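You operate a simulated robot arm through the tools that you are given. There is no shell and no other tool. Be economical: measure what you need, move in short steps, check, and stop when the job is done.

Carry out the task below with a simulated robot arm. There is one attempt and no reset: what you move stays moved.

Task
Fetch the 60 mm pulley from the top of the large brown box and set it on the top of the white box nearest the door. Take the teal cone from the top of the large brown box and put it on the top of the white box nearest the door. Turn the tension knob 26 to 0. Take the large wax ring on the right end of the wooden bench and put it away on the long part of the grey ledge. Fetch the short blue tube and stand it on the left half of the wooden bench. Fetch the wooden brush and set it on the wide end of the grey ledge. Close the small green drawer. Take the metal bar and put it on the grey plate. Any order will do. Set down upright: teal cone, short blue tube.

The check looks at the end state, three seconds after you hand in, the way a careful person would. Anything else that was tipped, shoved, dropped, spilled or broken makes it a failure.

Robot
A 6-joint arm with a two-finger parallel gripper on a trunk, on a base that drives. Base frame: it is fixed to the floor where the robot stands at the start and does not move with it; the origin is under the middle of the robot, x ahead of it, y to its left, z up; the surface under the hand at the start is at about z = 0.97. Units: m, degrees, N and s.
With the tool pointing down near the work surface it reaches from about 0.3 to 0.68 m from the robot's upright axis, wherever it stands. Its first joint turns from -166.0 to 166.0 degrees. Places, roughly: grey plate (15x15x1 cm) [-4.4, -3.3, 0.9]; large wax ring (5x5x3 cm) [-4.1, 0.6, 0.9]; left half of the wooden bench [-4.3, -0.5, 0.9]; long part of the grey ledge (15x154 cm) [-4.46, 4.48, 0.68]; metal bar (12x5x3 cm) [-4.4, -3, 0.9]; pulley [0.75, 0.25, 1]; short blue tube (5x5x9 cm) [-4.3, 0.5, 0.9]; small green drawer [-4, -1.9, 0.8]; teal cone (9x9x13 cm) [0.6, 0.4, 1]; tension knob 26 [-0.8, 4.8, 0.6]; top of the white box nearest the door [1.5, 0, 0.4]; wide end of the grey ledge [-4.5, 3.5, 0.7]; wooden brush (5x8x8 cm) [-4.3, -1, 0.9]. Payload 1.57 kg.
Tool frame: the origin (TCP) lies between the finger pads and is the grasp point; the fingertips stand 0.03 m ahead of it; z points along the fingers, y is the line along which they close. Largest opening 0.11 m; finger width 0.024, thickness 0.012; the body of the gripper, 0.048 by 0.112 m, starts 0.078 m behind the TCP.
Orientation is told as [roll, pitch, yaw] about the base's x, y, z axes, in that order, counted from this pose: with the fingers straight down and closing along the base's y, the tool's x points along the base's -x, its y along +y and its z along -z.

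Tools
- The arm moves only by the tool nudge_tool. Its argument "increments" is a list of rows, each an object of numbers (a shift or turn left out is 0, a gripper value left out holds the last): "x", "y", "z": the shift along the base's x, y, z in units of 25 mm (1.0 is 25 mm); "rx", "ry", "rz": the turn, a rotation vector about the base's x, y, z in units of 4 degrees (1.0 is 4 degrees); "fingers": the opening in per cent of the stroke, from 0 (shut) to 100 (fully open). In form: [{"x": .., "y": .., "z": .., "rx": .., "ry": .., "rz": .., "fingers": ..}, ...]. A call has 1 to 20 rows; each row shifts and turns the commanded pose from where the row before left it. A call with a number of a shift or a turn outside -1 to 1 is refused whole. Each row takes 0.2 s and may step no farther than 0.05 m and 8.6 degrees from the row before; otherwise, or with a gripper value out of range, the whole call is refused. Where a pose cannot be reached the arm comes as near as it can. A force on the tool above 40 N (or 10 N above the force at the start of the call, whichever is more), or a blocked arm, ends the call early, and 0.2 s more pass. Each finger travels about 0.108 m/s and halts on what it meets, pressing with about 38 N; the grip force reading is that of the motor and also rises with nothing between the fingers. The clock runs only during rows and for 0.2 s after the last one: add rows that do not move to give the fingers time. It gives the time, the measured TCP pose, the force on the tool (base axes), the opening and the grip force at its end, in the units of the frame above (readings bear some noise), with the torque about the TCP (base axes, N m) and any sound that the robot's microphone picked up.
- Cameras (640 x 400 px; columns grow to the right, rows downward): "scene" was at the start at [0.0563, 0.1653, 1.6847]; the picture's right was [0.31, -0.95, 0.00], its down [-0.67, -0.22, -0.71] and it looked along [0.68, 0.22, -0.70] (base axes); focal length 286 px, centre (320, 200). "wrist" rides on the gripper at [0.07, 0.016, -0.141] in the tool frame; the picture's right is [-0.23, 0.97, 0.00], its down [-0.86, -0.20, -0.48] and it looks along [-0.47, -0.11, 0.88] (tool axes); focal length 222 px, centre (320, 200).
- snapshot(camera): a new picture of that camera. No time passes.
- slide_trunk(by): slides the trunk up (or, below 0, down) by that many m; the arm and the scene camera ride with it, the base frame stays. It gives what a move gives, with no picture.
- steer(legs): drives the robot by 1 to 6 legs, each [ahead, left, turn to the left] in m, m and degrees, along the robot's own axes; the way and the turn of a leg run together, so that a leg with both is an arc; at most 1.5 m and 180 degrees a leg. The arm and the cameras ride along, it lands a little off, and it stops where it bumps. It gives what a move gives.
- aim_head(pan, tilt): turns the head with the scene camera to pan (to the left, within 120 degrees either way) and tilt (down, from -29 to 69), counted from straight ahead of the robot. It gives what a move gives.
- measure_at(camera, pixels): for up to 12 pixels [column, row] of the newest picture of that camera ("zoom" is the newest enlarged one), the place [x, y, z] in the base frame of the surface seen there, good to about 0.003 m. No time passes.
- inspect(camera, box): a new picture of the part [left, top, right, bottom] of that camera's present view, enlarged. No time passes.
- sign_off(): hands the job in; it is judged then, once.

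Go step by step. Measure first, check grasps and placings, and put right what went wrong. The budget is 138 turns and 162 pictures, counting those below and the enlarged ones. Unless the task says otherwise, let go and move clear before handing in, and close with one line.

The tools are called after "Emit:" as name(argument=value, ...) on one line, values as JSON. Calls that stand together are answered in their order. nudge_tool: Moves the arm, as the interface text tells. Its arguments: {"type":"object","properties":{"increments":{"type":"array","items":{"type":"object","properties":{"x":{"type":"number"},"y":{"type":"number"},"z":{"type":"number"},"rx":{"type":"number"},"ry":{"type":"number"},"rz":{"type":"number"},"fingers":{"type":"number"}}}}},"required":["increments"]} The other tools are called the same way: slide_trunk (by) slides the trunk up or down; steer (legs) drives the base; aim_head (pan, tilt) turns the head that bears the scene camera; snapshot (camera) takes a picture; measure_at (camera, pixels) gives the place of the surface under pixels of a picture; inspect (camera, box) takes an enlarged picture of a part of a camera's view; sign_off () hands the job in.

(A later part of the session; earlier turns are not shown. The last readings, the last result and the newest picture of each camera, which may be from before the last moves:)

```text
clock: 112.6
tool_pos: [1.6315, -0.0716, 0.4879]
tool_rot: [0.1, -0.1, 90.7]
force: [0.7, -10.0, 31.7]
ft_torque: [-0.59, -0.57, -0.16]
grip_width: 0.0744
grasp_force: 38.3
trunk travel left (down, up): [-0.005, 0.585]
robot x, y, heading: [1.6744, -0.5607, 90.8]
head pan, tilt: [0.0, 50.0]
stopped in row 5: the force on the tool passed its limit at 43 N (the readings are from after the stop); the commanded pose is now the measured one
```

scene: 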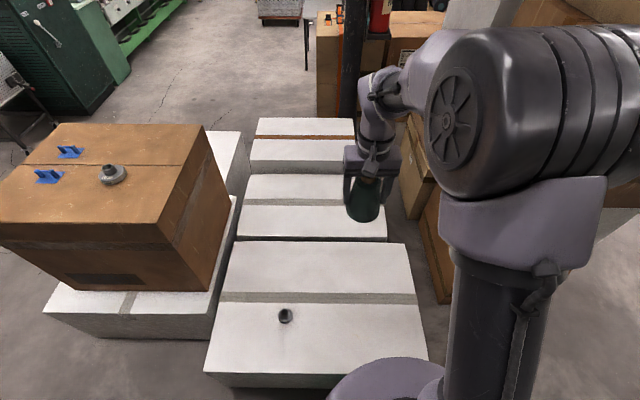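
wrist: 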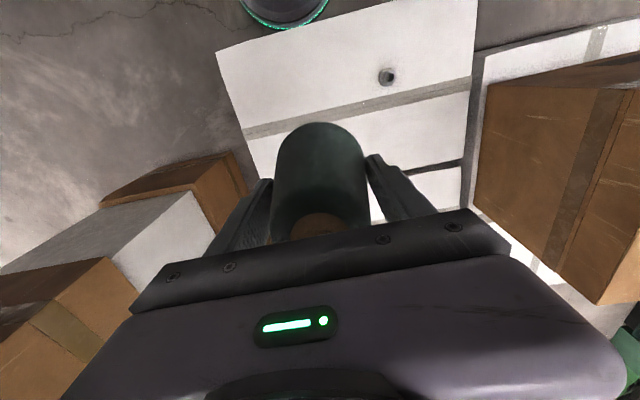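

In firm contact; ease up slightly, release, and rise.

Emit:
nudge_tool(increments=[{"z": 0.06}, {"fingers": 100}, {}, {}, {"z": 0.5}, {"z": 1}, {"z": 1}, {"z": 1}, {"z": 1}, {"z": 1}, {"z": 1}, {"z": 1}, {"z": 1}, {"z": 1}, {"z": 1}, {"z": 1}, {"z": 1}, {"z": 1}, {}])

Emit:
snapshot(camera="wrist")

Emit:
snapshot(camera="scene")

```text
clock: 116.6
tool_pos: [1.6317, -0.0718, 0.8239]
tool_rot: [0.0, 0.0, 90.7]
force: [-0.5, -1.0, -0.3]
ft_torque: [0.04, 0.02, -0.04]
grip_width: 0.1099
grasp_force: 0.0
trunk travel left (down, up): [-0.005, 0.585]
robot x, y, heading: [1.6751, -0.5598, 90.7]
head pan, tilt: [0.0, 50.0]
```

```text
126 pictures are left
```

wrist: 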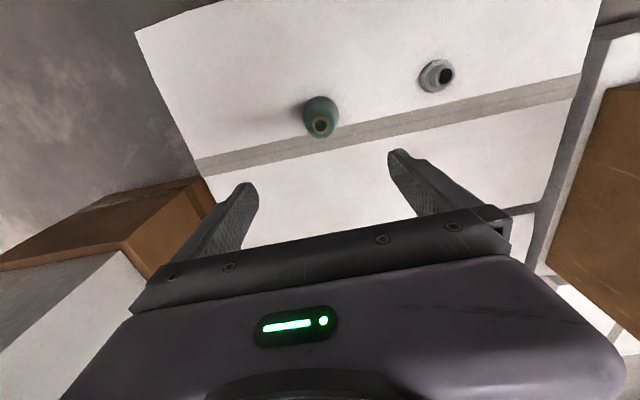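

```text
125 pictures are left
```

scene: 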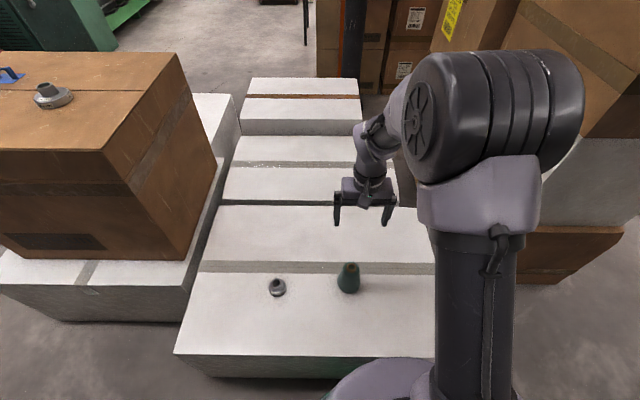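

Cone and pulley both stand upright on the right white box. I raise the trunk and drive back to the start area to survey toward -x and +y.

Emit:
slide_trunk(by=0.3)

Emit:
steer(legs=[[0, 1.45, 0], [0, 0.2, 0], [0.5, 0, 0]])

Emit:
aim_head(pan=90, tilt=25)

Emit:
snapshot(camera="scene")

Emit:
aim_head(pan=10, tilt=20)

Emit:
snapshot(camera="scene")

```text
clock: 119.6
tool_pos: [1.6316, -0.0706, 1.1243]
tool_rot: [0.0, 0.0, 90.7]
force: [-0.2, -0.2, -0.3]
ft_torque: [-0.01, 0.01, -0.02]
grip_width: 0.11
grasp_force: 0.1
trunk travel left (down, up): [-0.305, 0.285]
robot x, y, heading: [1.6761, -0.5602, 90.8]
head pan, tilt: [0.0, 50.0]
```

```text
clock: 130.4
tool_pos: [-0.0162, 0.3846, 1.1224]
tool_rot: [0.0, 0.0, 91.6]
force: [-0.7, 0.1, -0.4]
ft_torque: [-0.04, 0.01, 0.03]
grip_width: 0.1101
grasp_force: 0.1
trunk travel left (down, up): [-0.305, 0.285]
robot x, y, heading: [0.0313, -0.1041, 91.5]
head pan, tilt: [0.0, 50.0]
```

```text
clock: 132.1
tool_pos: [-0.0161, 0.3839, 1.1238]
tool_rot: [-0.1, 0.0, 91.6]
force: [0.4, 0.5, 0.2]
ft_torque: [0.03, 0.02, 0.03]
grip_width: 0.1099
grasp_force: 0.1
trunk travel left (down, up): [-0.305, 0.285]
robot x, y, heading: [0.0294, -0.1067, 91.6]
head pan, tilt: [90.0, 25.0]
```

```text
124 pictures are left
```

scene: 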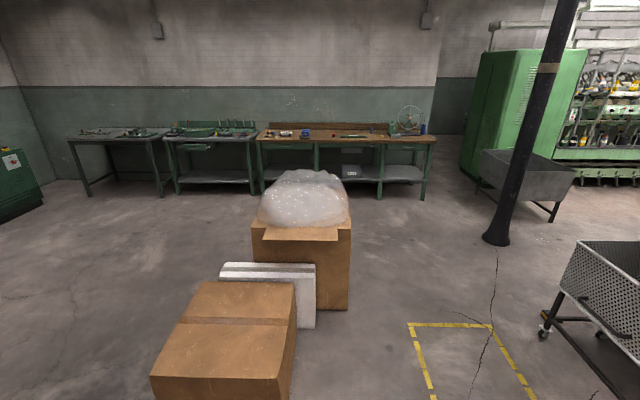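

```text
clock: 133.6
tool_pos: [-0.0175, 0.383, 1.1241]
tool_rot: [0.2, 0.0, 91.6]
force: [-0.3, -0.7, 0.6]
ft_torque: [0.05, -0.02, 0.03]
grip_width: 0.1103
grasp_force: 0.1
trunk travel left (down, up): [-0.305, 0.285]
robot x, y, heading: [0.0315, -0.1059, 91.7]
head pan, tilt: [10.0, 20.0]
```

```text
123 pictures are left
```

scene: 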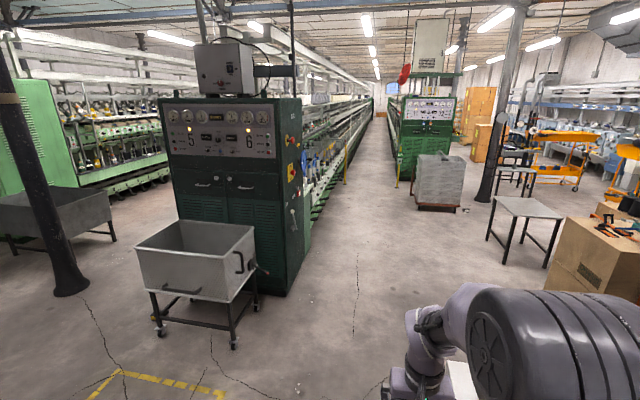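

The knob row must be on the right flank of the green machine beside the aisle. I measure the machine, cart and aisle positions.

Emit:
measure_at(camera="scene", pixels=[[298, 285], [235, 345], [312, 230], [345, 185], [435, 205], [330, 170], [308, 170], [268, 295], [255, 225], [385, 180], [495, 235], [355, 350]])

Emit:
inspect(camera="scene", box=[280, 90, 440, 250])

```text
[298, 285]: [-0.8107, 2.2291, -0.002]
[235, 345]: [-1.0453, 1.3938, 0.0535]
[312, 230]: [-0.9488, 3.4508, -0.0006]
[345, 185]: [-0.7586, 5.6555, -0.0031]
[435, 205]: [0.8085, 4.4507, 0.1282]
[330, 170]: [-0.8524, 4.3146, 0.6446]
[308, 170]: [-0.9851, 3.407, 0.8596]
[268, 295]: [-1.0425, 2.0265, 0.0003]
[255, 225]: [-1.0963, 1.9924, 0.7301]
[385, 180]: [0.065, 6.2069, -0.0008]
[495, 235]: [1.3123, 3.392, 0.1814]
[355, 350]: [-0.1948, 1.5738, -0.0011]
```

```text
2.50 times, centred on (360, 170) of scene
```

zoom: 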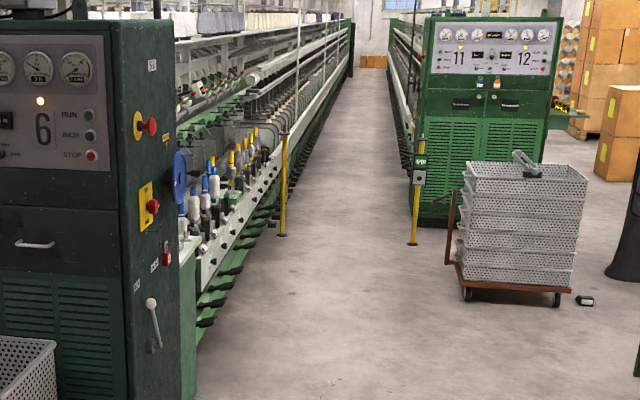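

The knob row is the pale rail on the machine's aisle side (x≈-0.85, z≈0.64). I drive up the aisle and look left at it.

Emit:
steer(legs=[[1.5, 0, 0], [1.5, 0, 0], [1.5, 0, 0]])

Emit:
aim_head(pan=80, tilt=45)

Emit:
snapshot(camera="scene")

```text
clock: 155.2
tool_pos: [-0.3134, 4.8844, 1.1242]
tool_rot: [0.1, 0.0, 95.4]
force: [0.1, 0.5, -1.0]
ft_torque: [0.0, -0.03, 0.01]
grip_width: 0.1102
grasp_force: 0.0
trunk travel left (down, up): [-0.305, 0.285]
robot x, y, heading: [-0.2306, 4.3985, 95.3]
head pan, tilt: [10.0, 20.0]
```

```text
clock: 156.6
tool_pos: [-0.3132, 4.8841, 1.1228]
tool_rot: [0.0, 0.1, 95.4]
force: [-0.5, 0.0, 0.5]
ft_torque: [0.01, -0.01, 0.0]
grip_width: 0.1096
grasp_force: 0.1
trunk travel left (down, up): [-0.305, 0.285]
robot x, y, heading: [-0.2339, 4.4011, 95.4]
head pan, tilt: [80.0, 45.0]
```

```text
121 pictures are left
```

scene: 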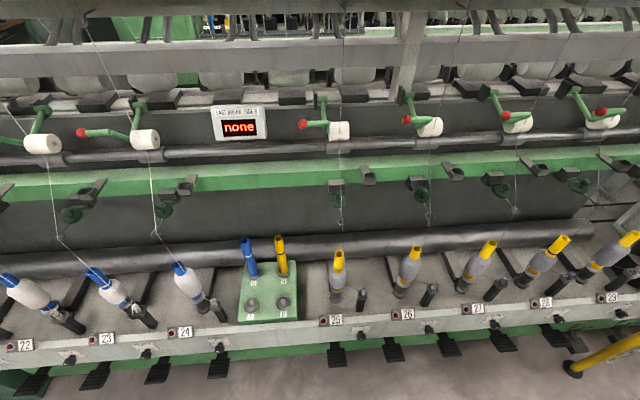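

I see labels 22–29; knob 26 is near (415,320). Zoom in.

Emit:
inspect(camera="scene", box=[370, 280, 498, 360])

Emit:
measure_at(camera="scene", pixels=[[404, 314], [428, 329], [360, 336], [494, 322], [445, 345], [410, 255], [400, 240], [380, 310], [380, 325], [428, 190]])

```text
5.00 times, centred on (434, 320) of scene
```

zoom: 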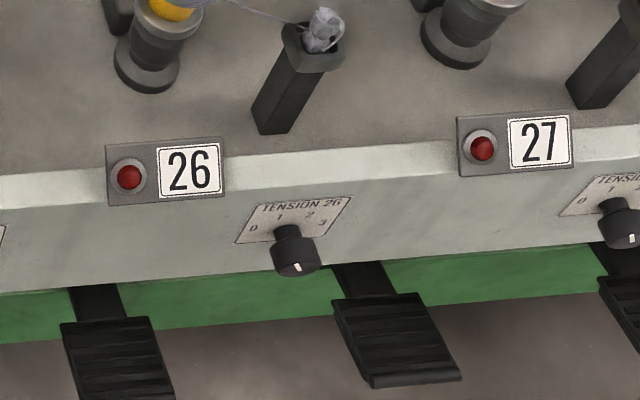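

```text
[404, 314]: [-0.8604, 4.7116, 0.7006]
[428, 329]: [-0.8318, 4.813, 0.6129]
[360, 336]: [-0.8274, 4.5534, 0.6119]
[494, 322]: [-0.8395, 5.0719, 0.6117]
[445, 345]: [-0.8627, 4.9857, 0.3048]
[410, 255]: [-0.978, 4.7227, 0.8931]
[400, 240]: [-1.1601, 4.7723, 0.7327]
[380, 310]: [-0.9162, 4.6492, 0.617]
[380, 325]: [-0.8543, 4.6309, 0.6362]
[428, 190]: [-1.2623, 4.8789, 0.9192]
```

Knob 26 is at about (-0.83, 4.81, 0.61), axis pointing to the aisle. I position the robot square in front of it, facing the machine.

Emit:
steer(legs=[[0.43, -0.17, 0], [0, 0, 84.7]])

Emit:
aim_head(pan=10, tilt=55)

Emit:
snapshot(camera="scene")

```text
clock: 163.0
tool_pos: [-0.5943, 4.788, 1.1239]
tool_rot: [0.0, 0.0, -178.8]
force: [0.2, -0.5, -0.8]
ft_torque: [0.0, -0.01, 0.01]
grip_width: 0.11
grasp_force: 0.0
trunk travel left (down, up): [-0.305, 0.285]
robot x, y, heading: [-0.1029, 4.8362, -178.8]
head pan, tilt: [80.0, 45.0]
```

```text
clock: 164.4
tool_pos: [-0.5944, 4.7894, 1.1234]
tool_rot: [0.0, 0.0, -178.8]
force: [0.1, 0.1, 0.5]
ft_torque: [0.0, 0.0, 0.01]
grip_width: 0.1098
grasp_force: 0.1
trunk travel left (down, up): [-0.305, 0.285]
robot x, y, heading: [-0.1058, 4.8338, -178.8]
head pan, tilt: [10.0, 55.0]
```

```text
119 pictures are left
```

scene: 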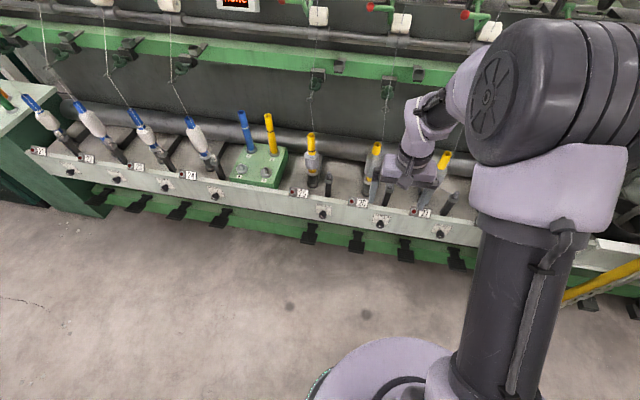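

Lower the trunk and turn the tool to point at the machine (ry +90°) while staying clear of the rail.

Emit:
slide_trunk(by=-0.2)

Emit:
nudge_tool(increments=[{"ry": 1, "z": -0.5}, {"ry": 1, "z": -0.5}, {"ry": 1, "z": -0.5}, {"ry": 1, "z": -0.5}, {"ry": 1, "z": -0.5}, {"ry": 1, "z": -0.5}, {"ry": 1, "z": -0.5}, {"ry": 1, "z": -0.5}, {"ry": 1, "z": -0.5}, {"ry": 1, "z": -0.5}, {"ry": 1, "z": -0.5}, {"ry": 1, "z": -0.5}, {}])

Emit:
snapshot(camera="scene")

```text
clock: 166.5
tool_pos: [-0.5937, 4.7885, 0.9242]
tool_rot: [0.0, 0.1, -178.8]
force: [-1.0, -0.3, -0.2]
ft_torque: [0.02, -0.01, -0.03]
grip_width: 0.1102
grasp_force: 0.0
trunk travel left (down, up): [-0.105, 0.485]
robot x, y, heading: [-0.1051, 4.835, -178.8]
head pan, tilt: [10.0, 55.0]
```

```text
clock: 169.3
tool_pos: [-0.593, 4.7804, 0.7977]
tool_rot: [0.2, -43.1, -178.5]
force: [0.5, -0.3, 0.0]
ft_torque: [0.01, 0.03, 0.0]
grip_width: 0.1096
grasp_force: 0.0
out of reach, approached as far as the arm can: row 5, 6, 7
trunk travel left (down, up): [-0.105, 0.485]
robot x, y, heading: [-0.1059, 4.833, -178.6]
head pan, tilt: [10.0, 55.0]
```

```text
118 pictures are left
```

scene: 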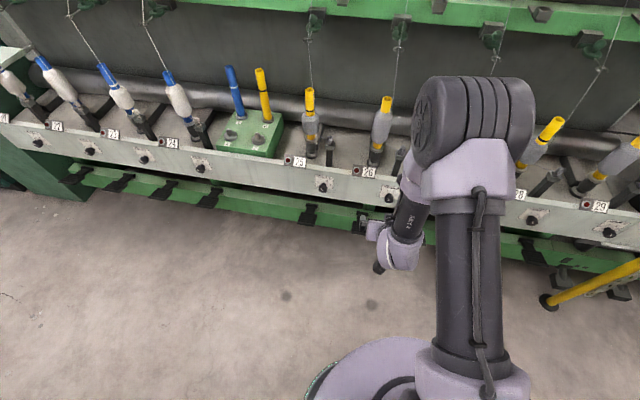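

Wrist is too near the body; back the base 0.15 m and continue turning while extending toward the rail.

Emit:
steer(legs=[[-0.15, 0, 0]])

Emit:
nudge_tool(increments=[{"x": -1}, {"x": -1}, {"x": -1}, {"x": -1}, {"x": -1}, {"ry": 1}, {"ry": 1}, {"ry": 1}, {"ry": 1}, {"ry": 1}, {"ry": 1}, {"ry": 1}, {"ry": 1}, {"ry": 1}, {"ry": 1}, {"ry": 1}, {"ry": 0.7}, {}])

Emit:
snapshot(camera="scene")

Emit:
snapshot(camera="wrist")

```text
clock: 170.7
tool_pos: [-0.4471, 4.7831, 0.7978]
tool_rot: [0.3, -43.0, -178.3]
force: [0.5, -0.2, -0.2]
ft_torque: [-0.01, 0.02, 0.05]
grip_width: 0.1102
grasp_force: 0.0
trunk travel left (down, up): [-0.105, 0.485]
robot x, y, heading: [0.042, 4.8357, -178.7]
head pan, tilt: [10.0, 55.0]
```

```text
clock: 174.5
tool_pos: [-0.5723, 4.7827, 0.7971]
tool_rot: [-78.9, -88.7, -99.6]
force: [-1.1, 0.2, 0.4]
ft_torque: [0.01, 0.01, -0.02]
grip_width: 0.11
grasp_force: 0.1
trunk travel left (down, up): [-0.105, 0.485]
robot x, y, heading: [0.0412, 4.8346, -179.1]
head pan, tilt: [10.0, 55.0]
```

```text
117 pictures are left
```

scene: 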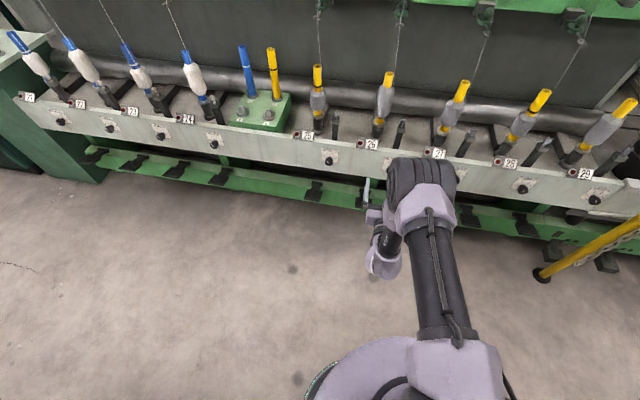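

```text
116 pictures are left
```

wrist: 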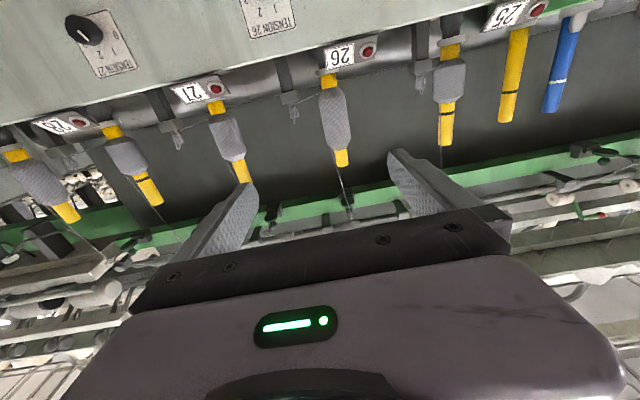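

Tool is horizontal. Lower to knob height and view the dial with the wrist camera.

Emit:
slide_trunk(by=-0.1)

Emit:
nudge_tool(increments=[{"z": -1, "y": 0.5}, {"z": -1, "y": 0.5}, {"z": -1}, {"z": -0.3}, {}])

Emit:
snapshot(camera="wrist")

Emit:
snapshot(camera="scene")

```text
clock: 175.8
tool_pos: [-0.5728, 4.7831, 0.6972]
tool_rot: [-77.9, -88.8, -100.8]
force: [0.2, 0.9, 0.3]
ft_torque: [0.03, -0.01, 0.03]
grip_width: 0.1102
grasp_force: 0.1
trunk travel left (down, up): [-0.005, 0.585]
robot x, y, heading: [0.0394, 4.8383, -179.0]
head pan, tilt: [10.0, 55.0]
```

```text
clock: 177.0
tool_pos: [-0.573, 4.8084, 0.6145]
tool_rot: [-77.5, -88.7, -101.0]
force: [0.1, 0.4, 0.1]
ft_torque: [0.01, -0.01, 0.02]
grip_width: 0.1101
grasp_force: 0.0
trunk travel left (down, up): [-0.005, 0.585]
robot x, y, heading: [0.0394, 4.8406, -178.7]
head pan, tilt: [10.0, 55.0]
```

```text
115 pictures are left
```

wrist: 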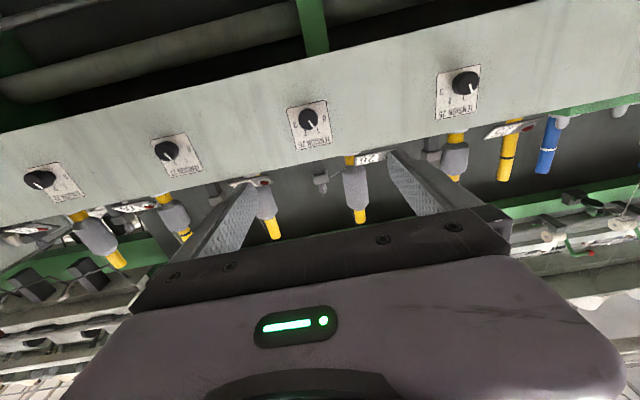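

```text
114 pictures are left
```

scene: 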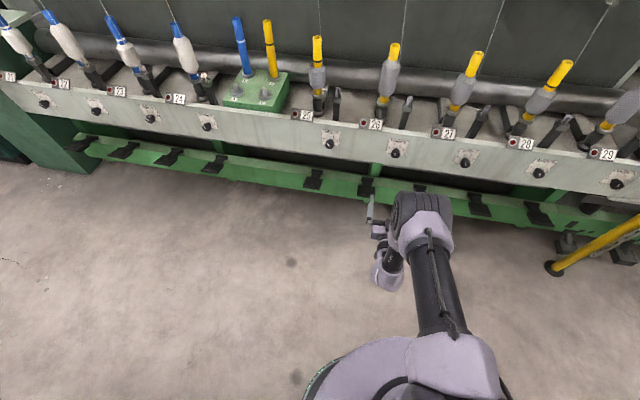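

Emit:
inspect(camera="wrist", box=[276, 86, 356, 166])

Emit:
measure_at(camera="wrist", pixels=[[308, 117], [300, 118], [316, 118], [309, 109], [309, 126], [298, 140], [322, 135], [290, 106]])

Emit:
inspect(camera="scene", box=[364, 110, 444, 170])

```text
5.00 times, centred on (316, 126) of wrist
```

zoom: 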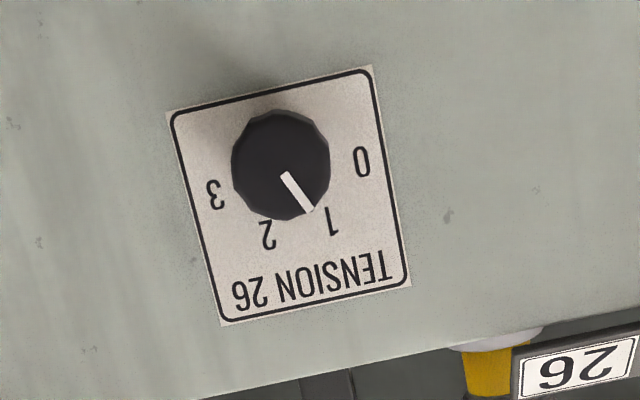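

```text
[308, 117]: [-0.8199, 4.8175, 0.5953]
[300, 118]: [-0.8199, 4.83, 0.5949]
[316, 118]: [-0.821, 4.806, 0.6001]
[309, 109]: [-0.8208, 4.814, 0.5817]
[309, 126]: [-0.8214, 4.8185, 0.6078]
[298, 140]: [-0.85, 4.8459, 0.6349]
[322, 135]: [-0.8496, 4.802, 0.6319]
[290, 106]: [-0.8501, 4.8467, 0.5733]
```

```text
6.67 times, centred on (404, 140) of scene
```

zoom: 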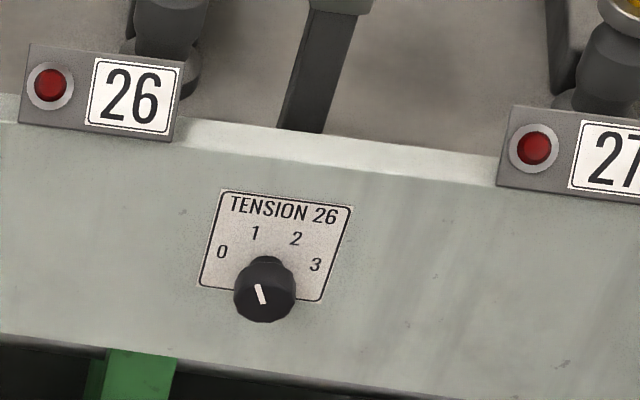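

Knob 26's pointer is near 1; it needs about 53° counter-clockwise (as seen from the aisle). Knob centre ≈ (-0.835, 4.8175, 0.597), diameter ≈ 29 mm. Approach with fingers half open.

Emit:
nudge_tool(increments=[{"y": 0.36, "z": -0.7, "fingers": 55}, {"x": -1}, {"x": -1}, {"x": -1}, {"x": -1}, {"x": -1}, {"x": -1}, {"x": -1}, {"x": -0.9}, {}])

Emit:
snapshot(camera="wrist")

Emit:
inspect(camera="scene", box=[340, 110, 468, 190])

```text
clock: 179.2
tool_pos: [-0.7558, 4.8183, 0.6042]
tool_rot: [-73.9, -88.7, -104.6]
force: [-0.2, 1.0, -0.2]
ft_torque: [-0.01, 0.06, -0.01]
grip_width: 0.0604
grasp_force: 0.0
out of reach, approached as far as the arm can: row 9
trunk travel left (down, up): [-0.005, 0.585]
robot x, y, heading: [0.0405, 4.833, -179.0]
head pan, tilt: [10.0, 55.0]
```

```text
111 pictures are left
```

wrist: 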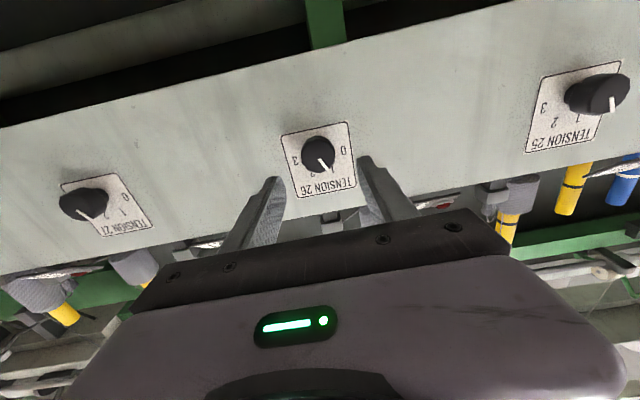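

```text
5.00 times, centred on (404, 150) of scene
```

zoom: 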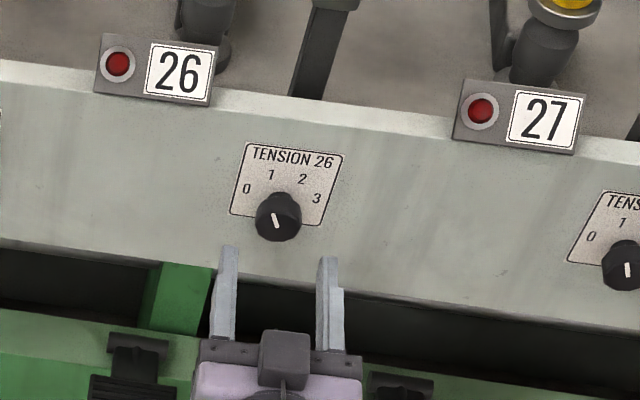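

Arm limit reached; pull back 5 cm, drive base 0.1 m closer, re-measure.

Emit:
nudge_tool(increments=[{"x": 1}, {"x": 1}, {"x": 1}, {"x": 1}])

Emit:
steer(legs=[[0.1, 0, 0]])

Emit:
snapshot(camera="wrist")

```text
clock: 180.2
tool_pos: [-0.6526, 4.8182, 0.6053]
tool_rot: [-77.6, -88.7, -100.9]
force: [-0.6, 0.0, 0.2]
ft_torque: [-0.01, 0.02, -0.01]
grip_width: 0.0606
grasp_force: 0.0
trunk travel left (down, up): [-0.005, 0.585]
robot x, y, heading: [0.0388, 4.8354, -178.9]
head pan, tilt: [10.0, 55.0]
```

```text
clock: 181.4
tool_pos: [-0.7511, 4.8171, 0.6052]
tool_rot: [-77.5, -88.7, -101.1]
force: [-0.7, -0.6, -0.4]
ft_torque: [0.0, -0.01, 0.02]
grip_width: 0.0608
grasp_force: 0.1
trunk travel left (down, up): [-0.005, 0.585]
robot x, y, heading: [-0.0591, 4.8371, -178.7]
head pan, tilt: [10.0, 55.0]
```

```text
109 pictures are left
```

wrist: 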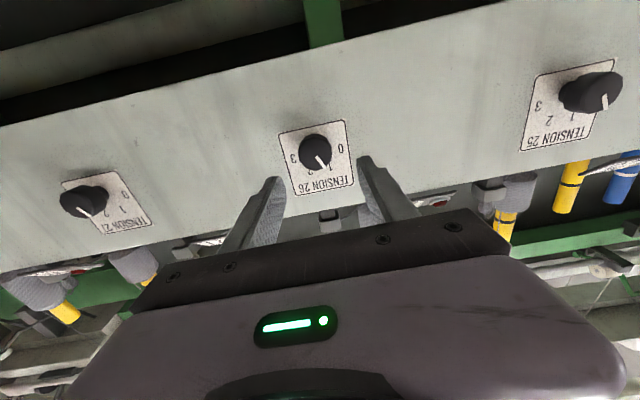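

Emit:
measure_at(camera="wrist", pixels=[[302, 150], [330, 150], [315, 136], [316, 165], [315, 150]])

Emit:
inspect(camera="wrist", box=[252, 110, 380, 190])

```text
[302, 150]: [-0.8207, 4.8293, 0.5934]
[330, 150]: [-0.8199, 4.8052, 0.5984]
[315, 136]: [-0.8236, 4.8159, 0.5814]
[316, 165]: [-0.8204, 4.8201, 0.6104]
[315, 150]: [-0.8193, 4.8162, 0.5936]
```

```text
5.00 times, centred on (316, 150) of wrist
```

zoom: 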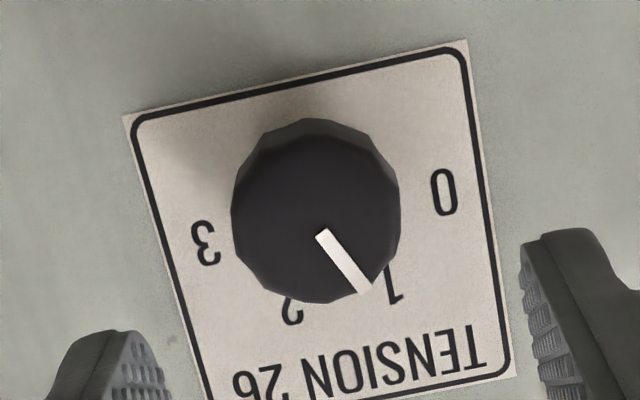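

Pointer is exactly at 1; 0 is ~53° away. Advance, close on the knob, then turn rx +53°.

Emit:
nudge_tool(increments=[{"z": -0.34}, {"x": -0.8}, {"x": -0.8}, {"x": -0.8}, {}, {"fingers": 0}, {}, {}, {}])

Emit:
inspect(camera="wrist", box=[222, 110, 382, 210])

```text
clock: 183.4
tool_pos: [-0.8118, 4.8192, 0.5969]
tool_rot: [-76.5, -88.7, -102.2]
force: [-2.2, 10.2, -0.1]
ft_torque: [0.0, -0.04, -0.22]
grip_width: 0.0334
grasp_force: 41.7
trunk travel left (down, up): [-0.005, 0.585]
robot x, y, heading: [-0.0567, 4.8304, -178.6]
head pan, tilt: [10.0, 55.0]
```

```text
4.00 times, centred on (302, 160) of wrist
```

zoom: 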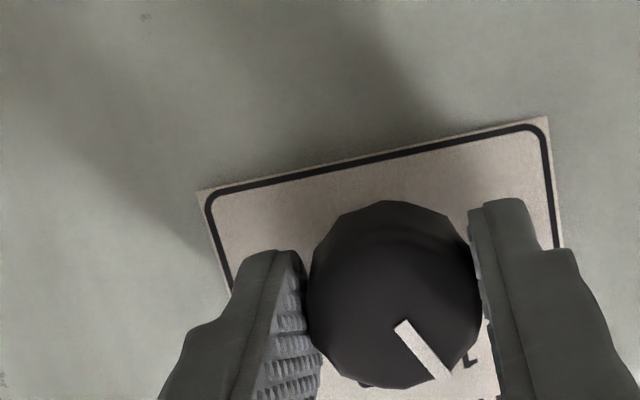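

Gripped. Turn in small rows.

Emit:
nudge_tool(increments=[{"rx": 0.5, "y": 0.05}, {"rx": 1}, {"rx": 1}, {"rx": 1}, {"rx": 1}, {"rx": 1}, {"rx": 1}, {"rx": 1}, {"rx": 1}, {"rx": 1}, {"rx": 1}, {"rx": 1}, {"rx": 1}, {"rx": 0.75}, {}])

Emit:
inspect(camera="wrist", box=[222, 110, 382, 210])

```text
clock: 186.6
tool_pos: [-0.8121, 4.8191, 0.5987]
tool_rot: [-88.4, -35.8, -90.3]
force: [-9.0, 13.1, 8.3]
ft_torque: [-0.5, 0.05, -0.58]
grip_width: 0.0336
grasp_force: 41.7
trunk travel left (down, up): [-0.005, 0.585]
robot x, y, heading: [-0.0558, 4.8334, -178.8]
head pan, tilt: [10.0, 55.0]
```

```text
4.00 times, centred on (302, 160) of wrist
```

zoom: 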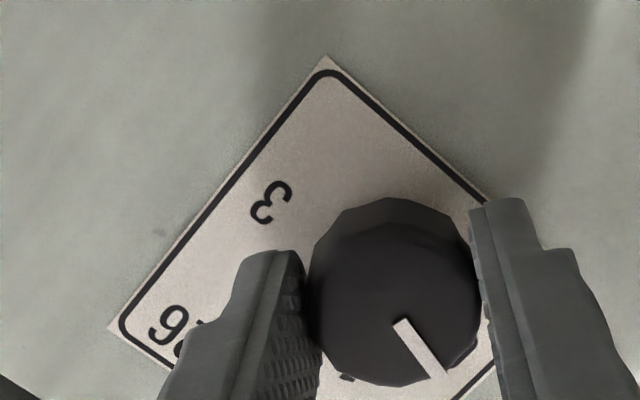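

The knob turned with the gripper. Release, back away, and look.

Emit:
nudge_tool(increments=[{"fingers": 60}, {}, {}, {"x": 0.8}, {"x": 1}, {"x": 1}, {"x": 1}, {"x": 1}, {}])

Emit:
inspect(camera="scene", box=[340, 110, 468, 190])

Emit:
snapshot(camera="wrist")

```text
clock: 188.6
tool_pos: [-0.69, 4.8192, 0.5981]
tool_rot: [-88.4, -35.7, -90.4]
force: [-0.4, -0.3, 1.0]
ft_torque: [0.0, -0.04, 0.0]
grip_width: 0.0658
grasp_force: 0.0
trunk travel left (down, up): [-0.005, 0.585]
robot x, y, heading: [-0.0549, 4.8356, -178.8]
head pan, tilt: [10.0, 55.0]
```

```text
5.00 times, centred on (404, 150) of scene
```

zoom: 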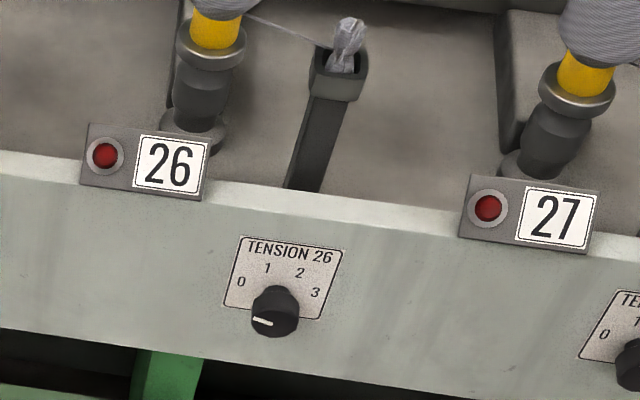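

```text
104 pictures are left
```

wrist: 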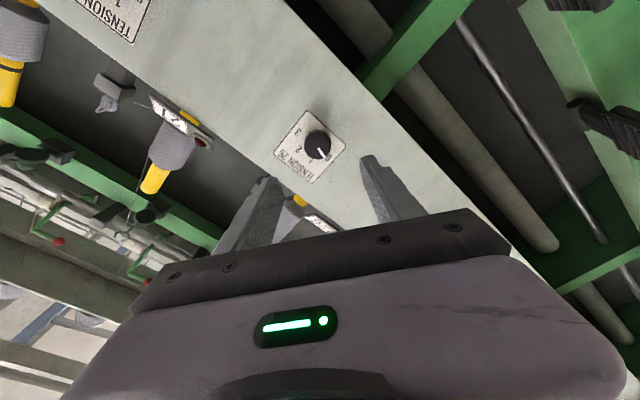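

Emit:
inspect(camera="wrist", box=[254, 105, 382, 185])

```text
5.00 times, centred on (318, 145) of wrist
```

zoom: 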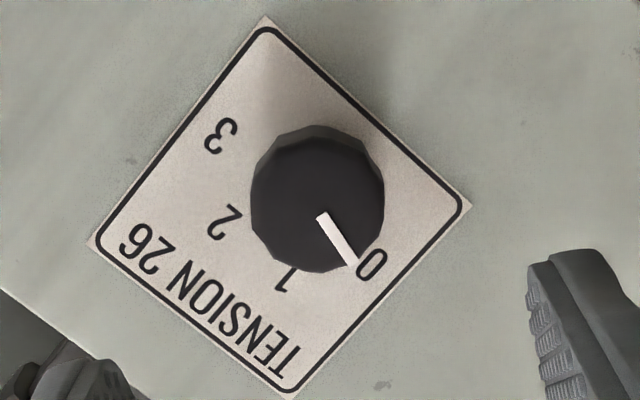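

Pointer now stands at 0. I back off and restore the tool to pointing down.

Emit:
nudge_tool(increments=[{"rx": -1}, {"rx": -1}, {"rx": -1}, {"rx": -1}, {"rx": -1}, {"rx": -1}, {"rx": -1}, {"rx": -1}, {"rx": -1}, {"rx": -1}, {"rx": -1}, {"rx": -1}, {"rx": -1}, {"rx": -0.25}, {"fingers": 100}])

Emit:
steer(legs=[[-0.15, 0, 0]])

Emit:
slide_trunk(by=0.4)

Emit:
nudge_tool(increments=[{"ry": -1}, {"ry": -1}, {"ry": -1}, {"ry": -1}, {"ry": -1}, {"ry": -1}, {"ry": -1}, {"ry": -1}, {"ry": -1}, {"ry": -1}, {"ry": -1}, {"ry": -1}, {"ry": -1}, {"ry": -1}, {"ry": -1}, {"ry": -1}, {"ry": -1}, {"ry": -1}, {"ry": -1}, {"ry": -1}])

Emit:
nudge_tool(increments=[{"ry": -1}, {"ry": -1}, {"z": 1}, {"z": 1}, {"z": 1}, {"z": 1}, {}])

```text
clock: 191.8
tool_pos: [-0.6915, 4.8189, 0.5958]
tool_rot: [-77.0, -88.9, -101.7]
force: [0.9, 0.5, -0.5]
ft_torque: [-0.01, 0.02, 0.02]
grip_width: 0.11
grasp_force: 0.1
trunk travel left (down, up): [-0.005, 0.585]
robot x, y, heading: [-0.055, 4.8335, -178.5]
head pan, tilt: [10.0, 55.0]
```

```text
clock: 193.1
tool_pos: [-0.5421, 4.8215, 0.5966]
tool_rot: [-77.3, -88.8, -101.2]
force: [-0.3, 1.1, 0.9]
ft_torque: [-0.01, 0.0, 0.01]
grip_width: 0.1101
grasp_force: 0.0
trunk travel left (down, up): [-0.005, 0.585]
robot x, y, heading: [0.0957, 4.8377, -178.6]
head pan, tilt: [10.0, 55.0]
```

```text
clock: 197.0
tool_pos: [-0.5426, 4.8203, 0.997]
tool_rot: [-77.3, -88.7, -101.2]
force: [0.2, 0.4, -0.7]
ft_torque: [0.02, 0.03, 0.01]
grip_width: 0.1103
grasp_force: 0.0
trunk travel left (down, up): [-0.405, 0.185]
robot x, y, heading: [0.0941, 4.842, -178.6]
head pan, tilt: [10.0, 55.0]
```

```text
clock: 201.2
tool_pos: [-0.5426, 4.8237, 0.9968]
tool_rot: [0.3, -13.2, -178.7]
force: [-0.2, 0.3, 0.4]
ft_torque: [0.01, -0.02, -0.01]
grip_width: 0.1101
grasp_force: 0.0
out of reach, approached as far as the arm can: row 16, 17
trunk travel left (down, up): [-0.405, 0.185]
robot x, y, heading: [0.0931, 4.8383, -178.7]
head pan, tilt: [10.0, 55.0]
```

```text
clock: 202.8
tool_pos: [-0.5412, 4.8211, 1.096]
tool_rot: [0.5, -5.3, -178.8]
force: [-0.7, 0.0, -1.0]
ft_torque: [0.0, 0.04, 0.01]
grip_width: 0.1099
grasp_force: 0.1
trunk travel left (down, up): [-0.405, 0.185]
robot x, y, heading: [0.09, 4.8363, -178.5]
head pan, tilt: [10.0, 55.0]
```

Straighten the tool, retract, then drive back out of the aisle and survey toward -x.

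Emit:
nudge_tool(increments=[{"ry": -0.7}, {"ry": -0.6}, {"x": 1, "z": 1}, {"x": 1, "z": 1}, {"x": 1, "z": 1}, {"x": 1, "z": 1}, {"x": 1}, {"x": 0.5}, {}])

Emit:
steer(legs=[[0, 1.3, 0], [0, 1.3, 0], [0, 1.3, 0]])

Emit:
aim_head(pan=5, tilt=28)

Emit:
snapshot(camera="scene")

```text
clock: 204.8
tool_pos: [-0.4069, 4.8236, 1.196]
tool_rot: [0.5, -0.1, -178.8]
force: [0.0, -1.0, -0.9]
ft_torque: [0.01, -0.03, -0.04]
grip_width: 0.1102
grasp_force: 0.0
trunk travel left (down, up): [-0.405, 0.185]
robot x, y, heading: [0.0928, 4.841, -178.6]
head pan, tilt: [10.0, 55.0]
```

```text
clock: 221.4
tool_pos: [-0.3698, 1.346, 1.1941]
tool_rot: [0.4, 0.2, -179.0]
force: [-1.4, -1.5, -0.8]
ft_torque: [0.08, -0.07, 0.05]
grip_width: 0.1098
grasp_force: 0.1
trunk travel left (down, up): [-0.405, 0.185]
robot x, y, heading: [0.1298, 1.3631, -178.6]
head pan, tilt: [10.0, 55.0]
stopped in leg 3: the robot was blocked; the commanded pose is now the measured one
```

```text
clock: 222.3
tool_pos: [-0.3668, 1.3495, 1.1961]
tool_rot: [0.6, -0.1, -179.0]
force: [0.4, -1.3, 0.1]
ft_torque: [0.01, 0.0, -0.01]
grip_width: 0.11
grasp_force: 0.0
trunk travel left (down, up): [-0.405, 0.185]
robot x, y, heading: [0.1324, 1.3632, -179.1]
head pan, tilt: [5.0, 28.0]
```

```text
102 pictures are left
```

scene: 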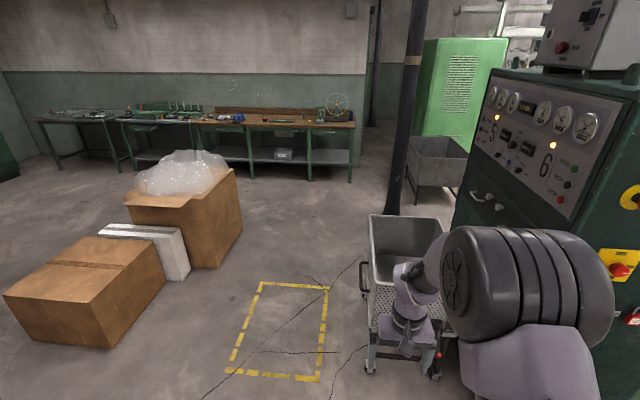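

I brushed the corner of the left white box; I'll move away from it (-x). First measure the obstacles ahead.

Emit:
measure_at(camera="scene", pixels=[[167, 285], [188, 278], [240, 225], [110, 348], [372, 370], [375, 290], [392, 212], [350, 180], [435, 380], [210, 175], [260, 320], [310, 178]])

Emit:
inspect(camera="scene", box=[180, 80, 372, 200])

```text
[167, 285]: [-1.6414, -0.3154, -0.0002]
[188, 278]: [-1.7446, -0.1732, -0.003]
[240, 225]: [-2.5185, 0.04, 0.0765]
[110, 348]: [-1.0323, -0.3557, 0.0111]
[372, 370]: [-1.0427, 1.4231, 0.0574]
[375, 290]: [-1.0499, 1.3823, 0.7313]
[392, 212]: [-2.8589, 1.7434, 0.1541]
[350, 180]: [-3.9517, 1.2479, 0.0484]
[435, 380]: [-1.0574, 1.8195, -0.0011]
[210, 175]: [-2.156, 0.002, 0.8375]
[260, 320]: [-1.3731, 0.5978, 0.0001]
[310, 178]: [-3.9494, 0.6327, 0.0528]
```

```text
3.33 times, centred on (276, 140) of scene
```

zoom: 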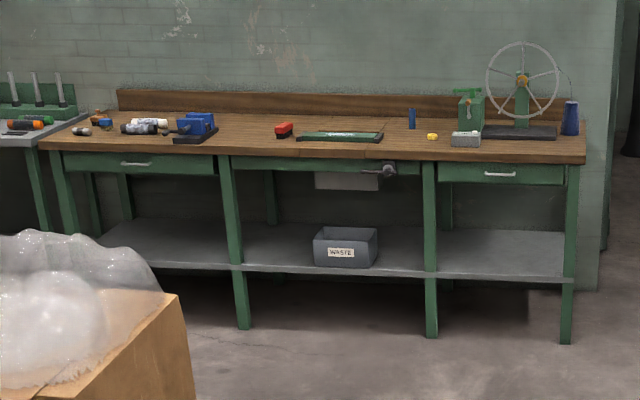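

Clear lane at y≈0.7 toward the bench. Drive there in legs and survey the bench.

Emit:
steer(legs=[[0.4, 0, 0], [0, 0.66, 0], [1.4, 0, 0], [1.2, 0, 0]])

Emit:
aim_head(pan=20, tilt=40)

Emit:
snapshot(camera="scene")

```text
clock: 240.4
tool_pos: [-3.3868, 0.6558, 1.1969]
tool_rot: [0.6, -0.1, -179.1]
force: [-0.3, 0.5, -0.3]
ft_torque: [0.0, 0.01, 0.0]
grip_width: 0.11
grasp_force: 0.0
trunk travel left (down, up): [-0.405, 0.185]
robot x, y, heading: [-2.886, 0.6662, -178.7]
head pan, tilt: [5.0, 28.0]
```

```text
clock: 241.2
tool_pos: [-3.3854, 0.6553, 1.1975]
tool_rot: [0.6, -0.1, -179.0]
force: [0.0, 0.8, 0.3]
ft_torque: [-0.02, -0.01, 0.01]
grip_width: 0.11
grasp_force: 0.0
trunk travel left (down, up): [-0.405, 0.185]
robot x, y, heading: [-2.8882, 0.6677, -179.0]
head pan, tilt: [20.0, 40.0]
```

```text
100 pictures are left
```

scene: 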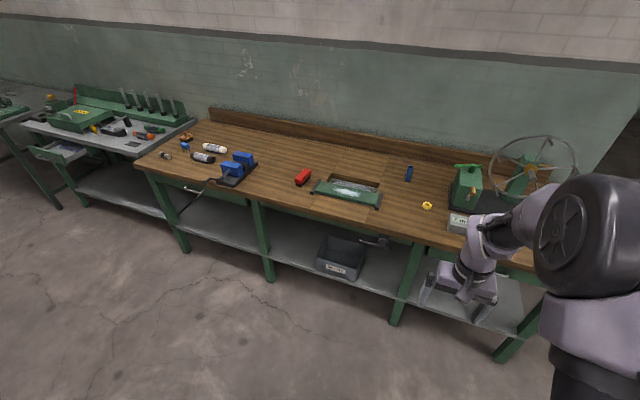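

Emit:
inspect(camera="scene", box=[300, 140, 492, 260])

Emit:
measure_at(camera="scene", pixels=[[427, 202], [422, 206], [432, 206], [427, 210], [408, 167], [409, 180], [302, 178], [460, 222], [375, 205], [390, 240], [182, 138], [320, 170]])

Emit:
inspect(camera="scene", box=[120, 100, 312, 220])

```text
3.33 times, centred on (396, 200) of scene
```

zoom: 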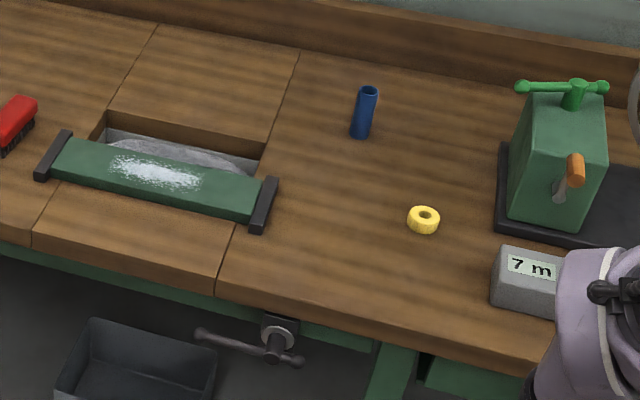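

```text
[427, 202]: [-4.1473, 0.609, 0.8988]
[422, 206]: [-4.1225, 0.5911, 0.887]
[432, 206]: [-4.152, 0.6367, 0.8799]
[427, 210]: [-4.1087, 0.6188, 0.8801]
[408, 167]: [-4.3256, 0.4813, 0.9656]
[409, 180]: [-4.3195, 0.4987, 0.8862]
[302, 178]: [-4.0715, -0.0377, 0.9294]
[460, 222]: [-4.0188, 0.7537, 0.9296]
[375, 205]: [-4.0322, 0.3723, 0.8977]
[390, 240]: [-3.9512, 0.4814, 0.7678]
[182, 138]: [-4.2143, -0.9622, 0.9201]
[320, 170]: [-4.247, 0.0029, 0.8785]
```

```text
3.33 times, centred on (216, 160) of scene
```

zoom: 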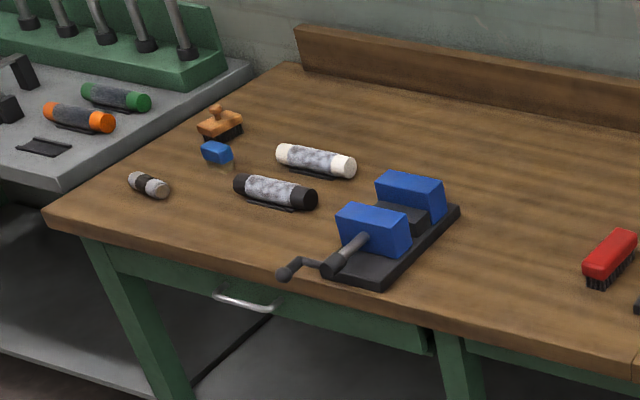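

Identified: short blue tube (-4.32,0.49), wax ring (-4.13,0.61), wooden brush far left (~-4.2,-0.96). I check the bench front edge and the protruding handle.

Emit:
measure_at(camera="scene", pixels=[[362, 239], [388, 246], [378, 246], [400, 236], [340, 221], [300, 209], [145, 167], [210, 180], [190, 188], [395, 270], [404, 300], [520, 266]])

```text
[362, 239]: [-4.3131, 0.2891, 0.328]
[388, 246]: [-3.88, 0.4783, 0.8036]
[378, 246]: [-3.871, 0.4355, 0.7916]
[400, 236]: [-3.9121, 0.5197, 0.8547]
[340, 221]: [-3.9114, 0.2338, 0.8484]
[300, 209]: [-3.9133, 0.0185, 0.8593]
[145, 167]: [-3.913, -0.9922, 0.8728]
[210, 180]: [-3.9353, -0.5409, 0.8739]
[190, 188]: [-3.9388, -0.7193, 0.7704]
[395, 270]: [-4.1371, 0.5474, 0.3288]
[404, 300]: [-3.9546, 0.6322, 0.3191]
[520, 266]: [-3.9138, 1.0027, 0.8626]
```

Bench edge at x=-3.91. Drive up to x≈-3.63 and set the trunk for the bench height.

Emit:
steer(legs=[[0.74, 0.1, 0]])

Emit:
slide_trunk(by=-0.15)

Emit:
snapshot(camera="wrist")

Emit:
aim_head(pan=15, tilt=55)

Emit:
snapshot(camera="scene")

```text
clock: 245.2
tool_pos: [-4.1082, 0.5456, 1.1961]
tool_rot: [0.5, -0.1, -179.3]
force: [0.0, -0.6, -0.2]
ft_torque: [-0.02, 0.01, 0.01]
grip_width: 0.1099
grasp_force: 0.1
trunk travel left (down, up): [-0.405, 0.185]
robot x, y, heading: [-3.6101, 0.557, -179.3]
head pan, tilt: [20.0, 40.0]
```

```text
clock: 246.9
tool_pos: [-4.1073, 0.5456, 1.0472]
tool_rot: [0.7, -0.1, -179.3]
force: [0.3, 0.3, 0.4]
ft_torque: [0.05, -0.02, 0.0]
grip_width: 0.1099
grasp_force: 0.1
trunk travel left (down, up): [-0.255, 0.335]
robot x, y, heading: [-3.6073, 0.5553, -179.0]
head pan, tilt: [20.0, 40.0]
```

```text
97 pictures are left
```

wrist: 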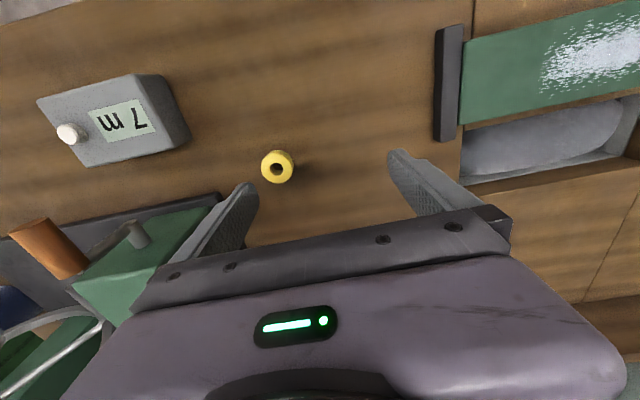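

```text
clock: 247.7
tool_pos: [-4.1068, 0.545, 1.0466]
tool_rot: [0.6, -0.2, -179.4]
force: [-0.1, 0.0, -0.1]
ft_torque: [-0.03, 0.01, 0.0]
grip_width: 0.1098
grasp_force: 0.1
trunk travel left (down, up): [-0.255, 0.335]
robot x, y, heading: [-3.609, 0.5583, -179.2]
head pan, tilt: [15.0, 55.0]
```

```text
96 pictures are left
```

scene: 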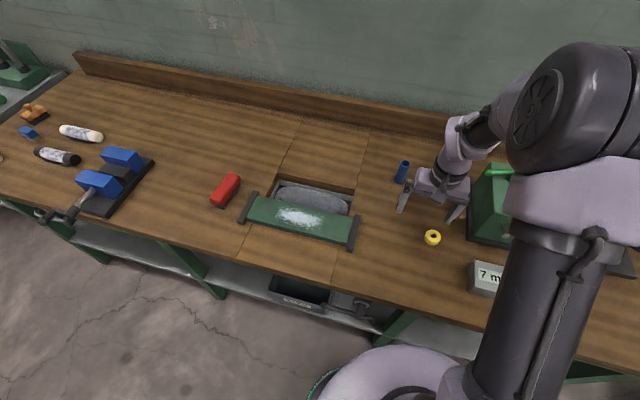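

Emit:
inspect(camera="scene", box=[370, 140, 466, 200])

```text
6.67 times, centred on (418, 170) of scene
```

zoom: 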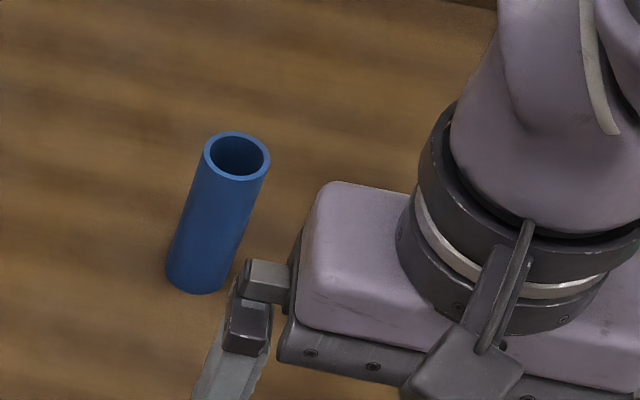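

Emit:
measure_at(camera="zoom", pixels=[[207, 156], [267, 160], [236, 133], [236, 179], [195, 291], [168, 268], [225, 285], [200, 220]])

```text
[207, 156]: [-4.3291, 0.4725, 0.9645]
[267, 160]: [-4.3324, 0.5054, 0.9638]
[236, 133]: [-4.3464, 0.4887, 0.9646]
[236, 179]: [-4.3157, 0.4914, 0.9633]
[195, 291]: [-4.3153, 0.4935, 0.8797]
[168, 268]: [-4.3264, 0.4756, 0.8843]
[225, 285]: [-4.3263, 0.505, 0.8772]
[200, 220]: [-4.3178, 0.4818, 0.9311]
```

Tube centre (-4.331,0.489), top 0.964, Ø≈34 mm. Move the base 5 cm closer, then go over it and down.

Emit:
steer(legs=[[0.05, 0, 0]])

Emit:
nudge_tool(increments=[{"x": -1, "y": -0.5, "fingers": 75}, {"x": -1, "y": -0.5}, {"x": -1, "y": -0.5}, {"x": -1, "y": -0.5}, {"x": -1, "y": -0.24}, {"x": -1}, {"x": -0.8}, {}])

Emit:
snapshot(camera="wrist")

```text
clock: 248.6
tool_pos: [-4.159, 0.5442, 1.0457]
tool_rot: [0.6, 0.0, -179.3]
force: [-0.2, 0.2, -0.3]
ft_torque: [0.0, -0.05, -0.01]
grip_width: 0.11
grasp_force: 0.1
trunk travel left (down, up): [-0.255, 0.335]
robot x, y, heading: [-3.6581, 0.558, -178.9]
head pan, tilt: [15.0, 55.0]
```

```text
clock: 250.4
tool_pos: [-4.3277, 0.4891, 1.0476]
tool_rot: [0.6, -0.1, -179.3]
force: [0.6, 0.7, -0.1]
ft_torque: [0.02, -0.02, 0.02]
grip_width: 0.0825
grasp_force: 0.1
trunk travel left (down, up): [-0.255, 0.335]
robot x, y, heading: [-3.6602, 0.5569, -179.3]
head pan, tilt: [15.0, 55.0]
```

```text
94 pictures are left
```

wrist: 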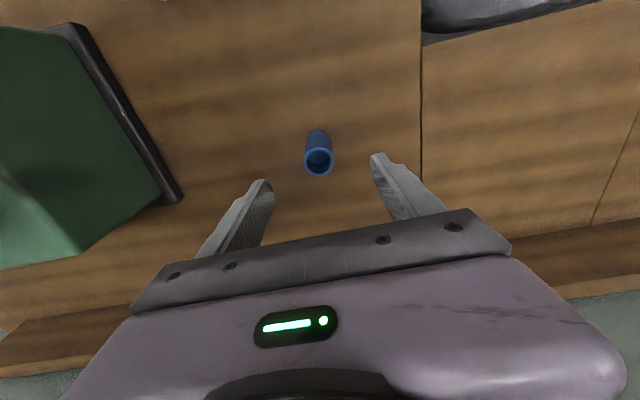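

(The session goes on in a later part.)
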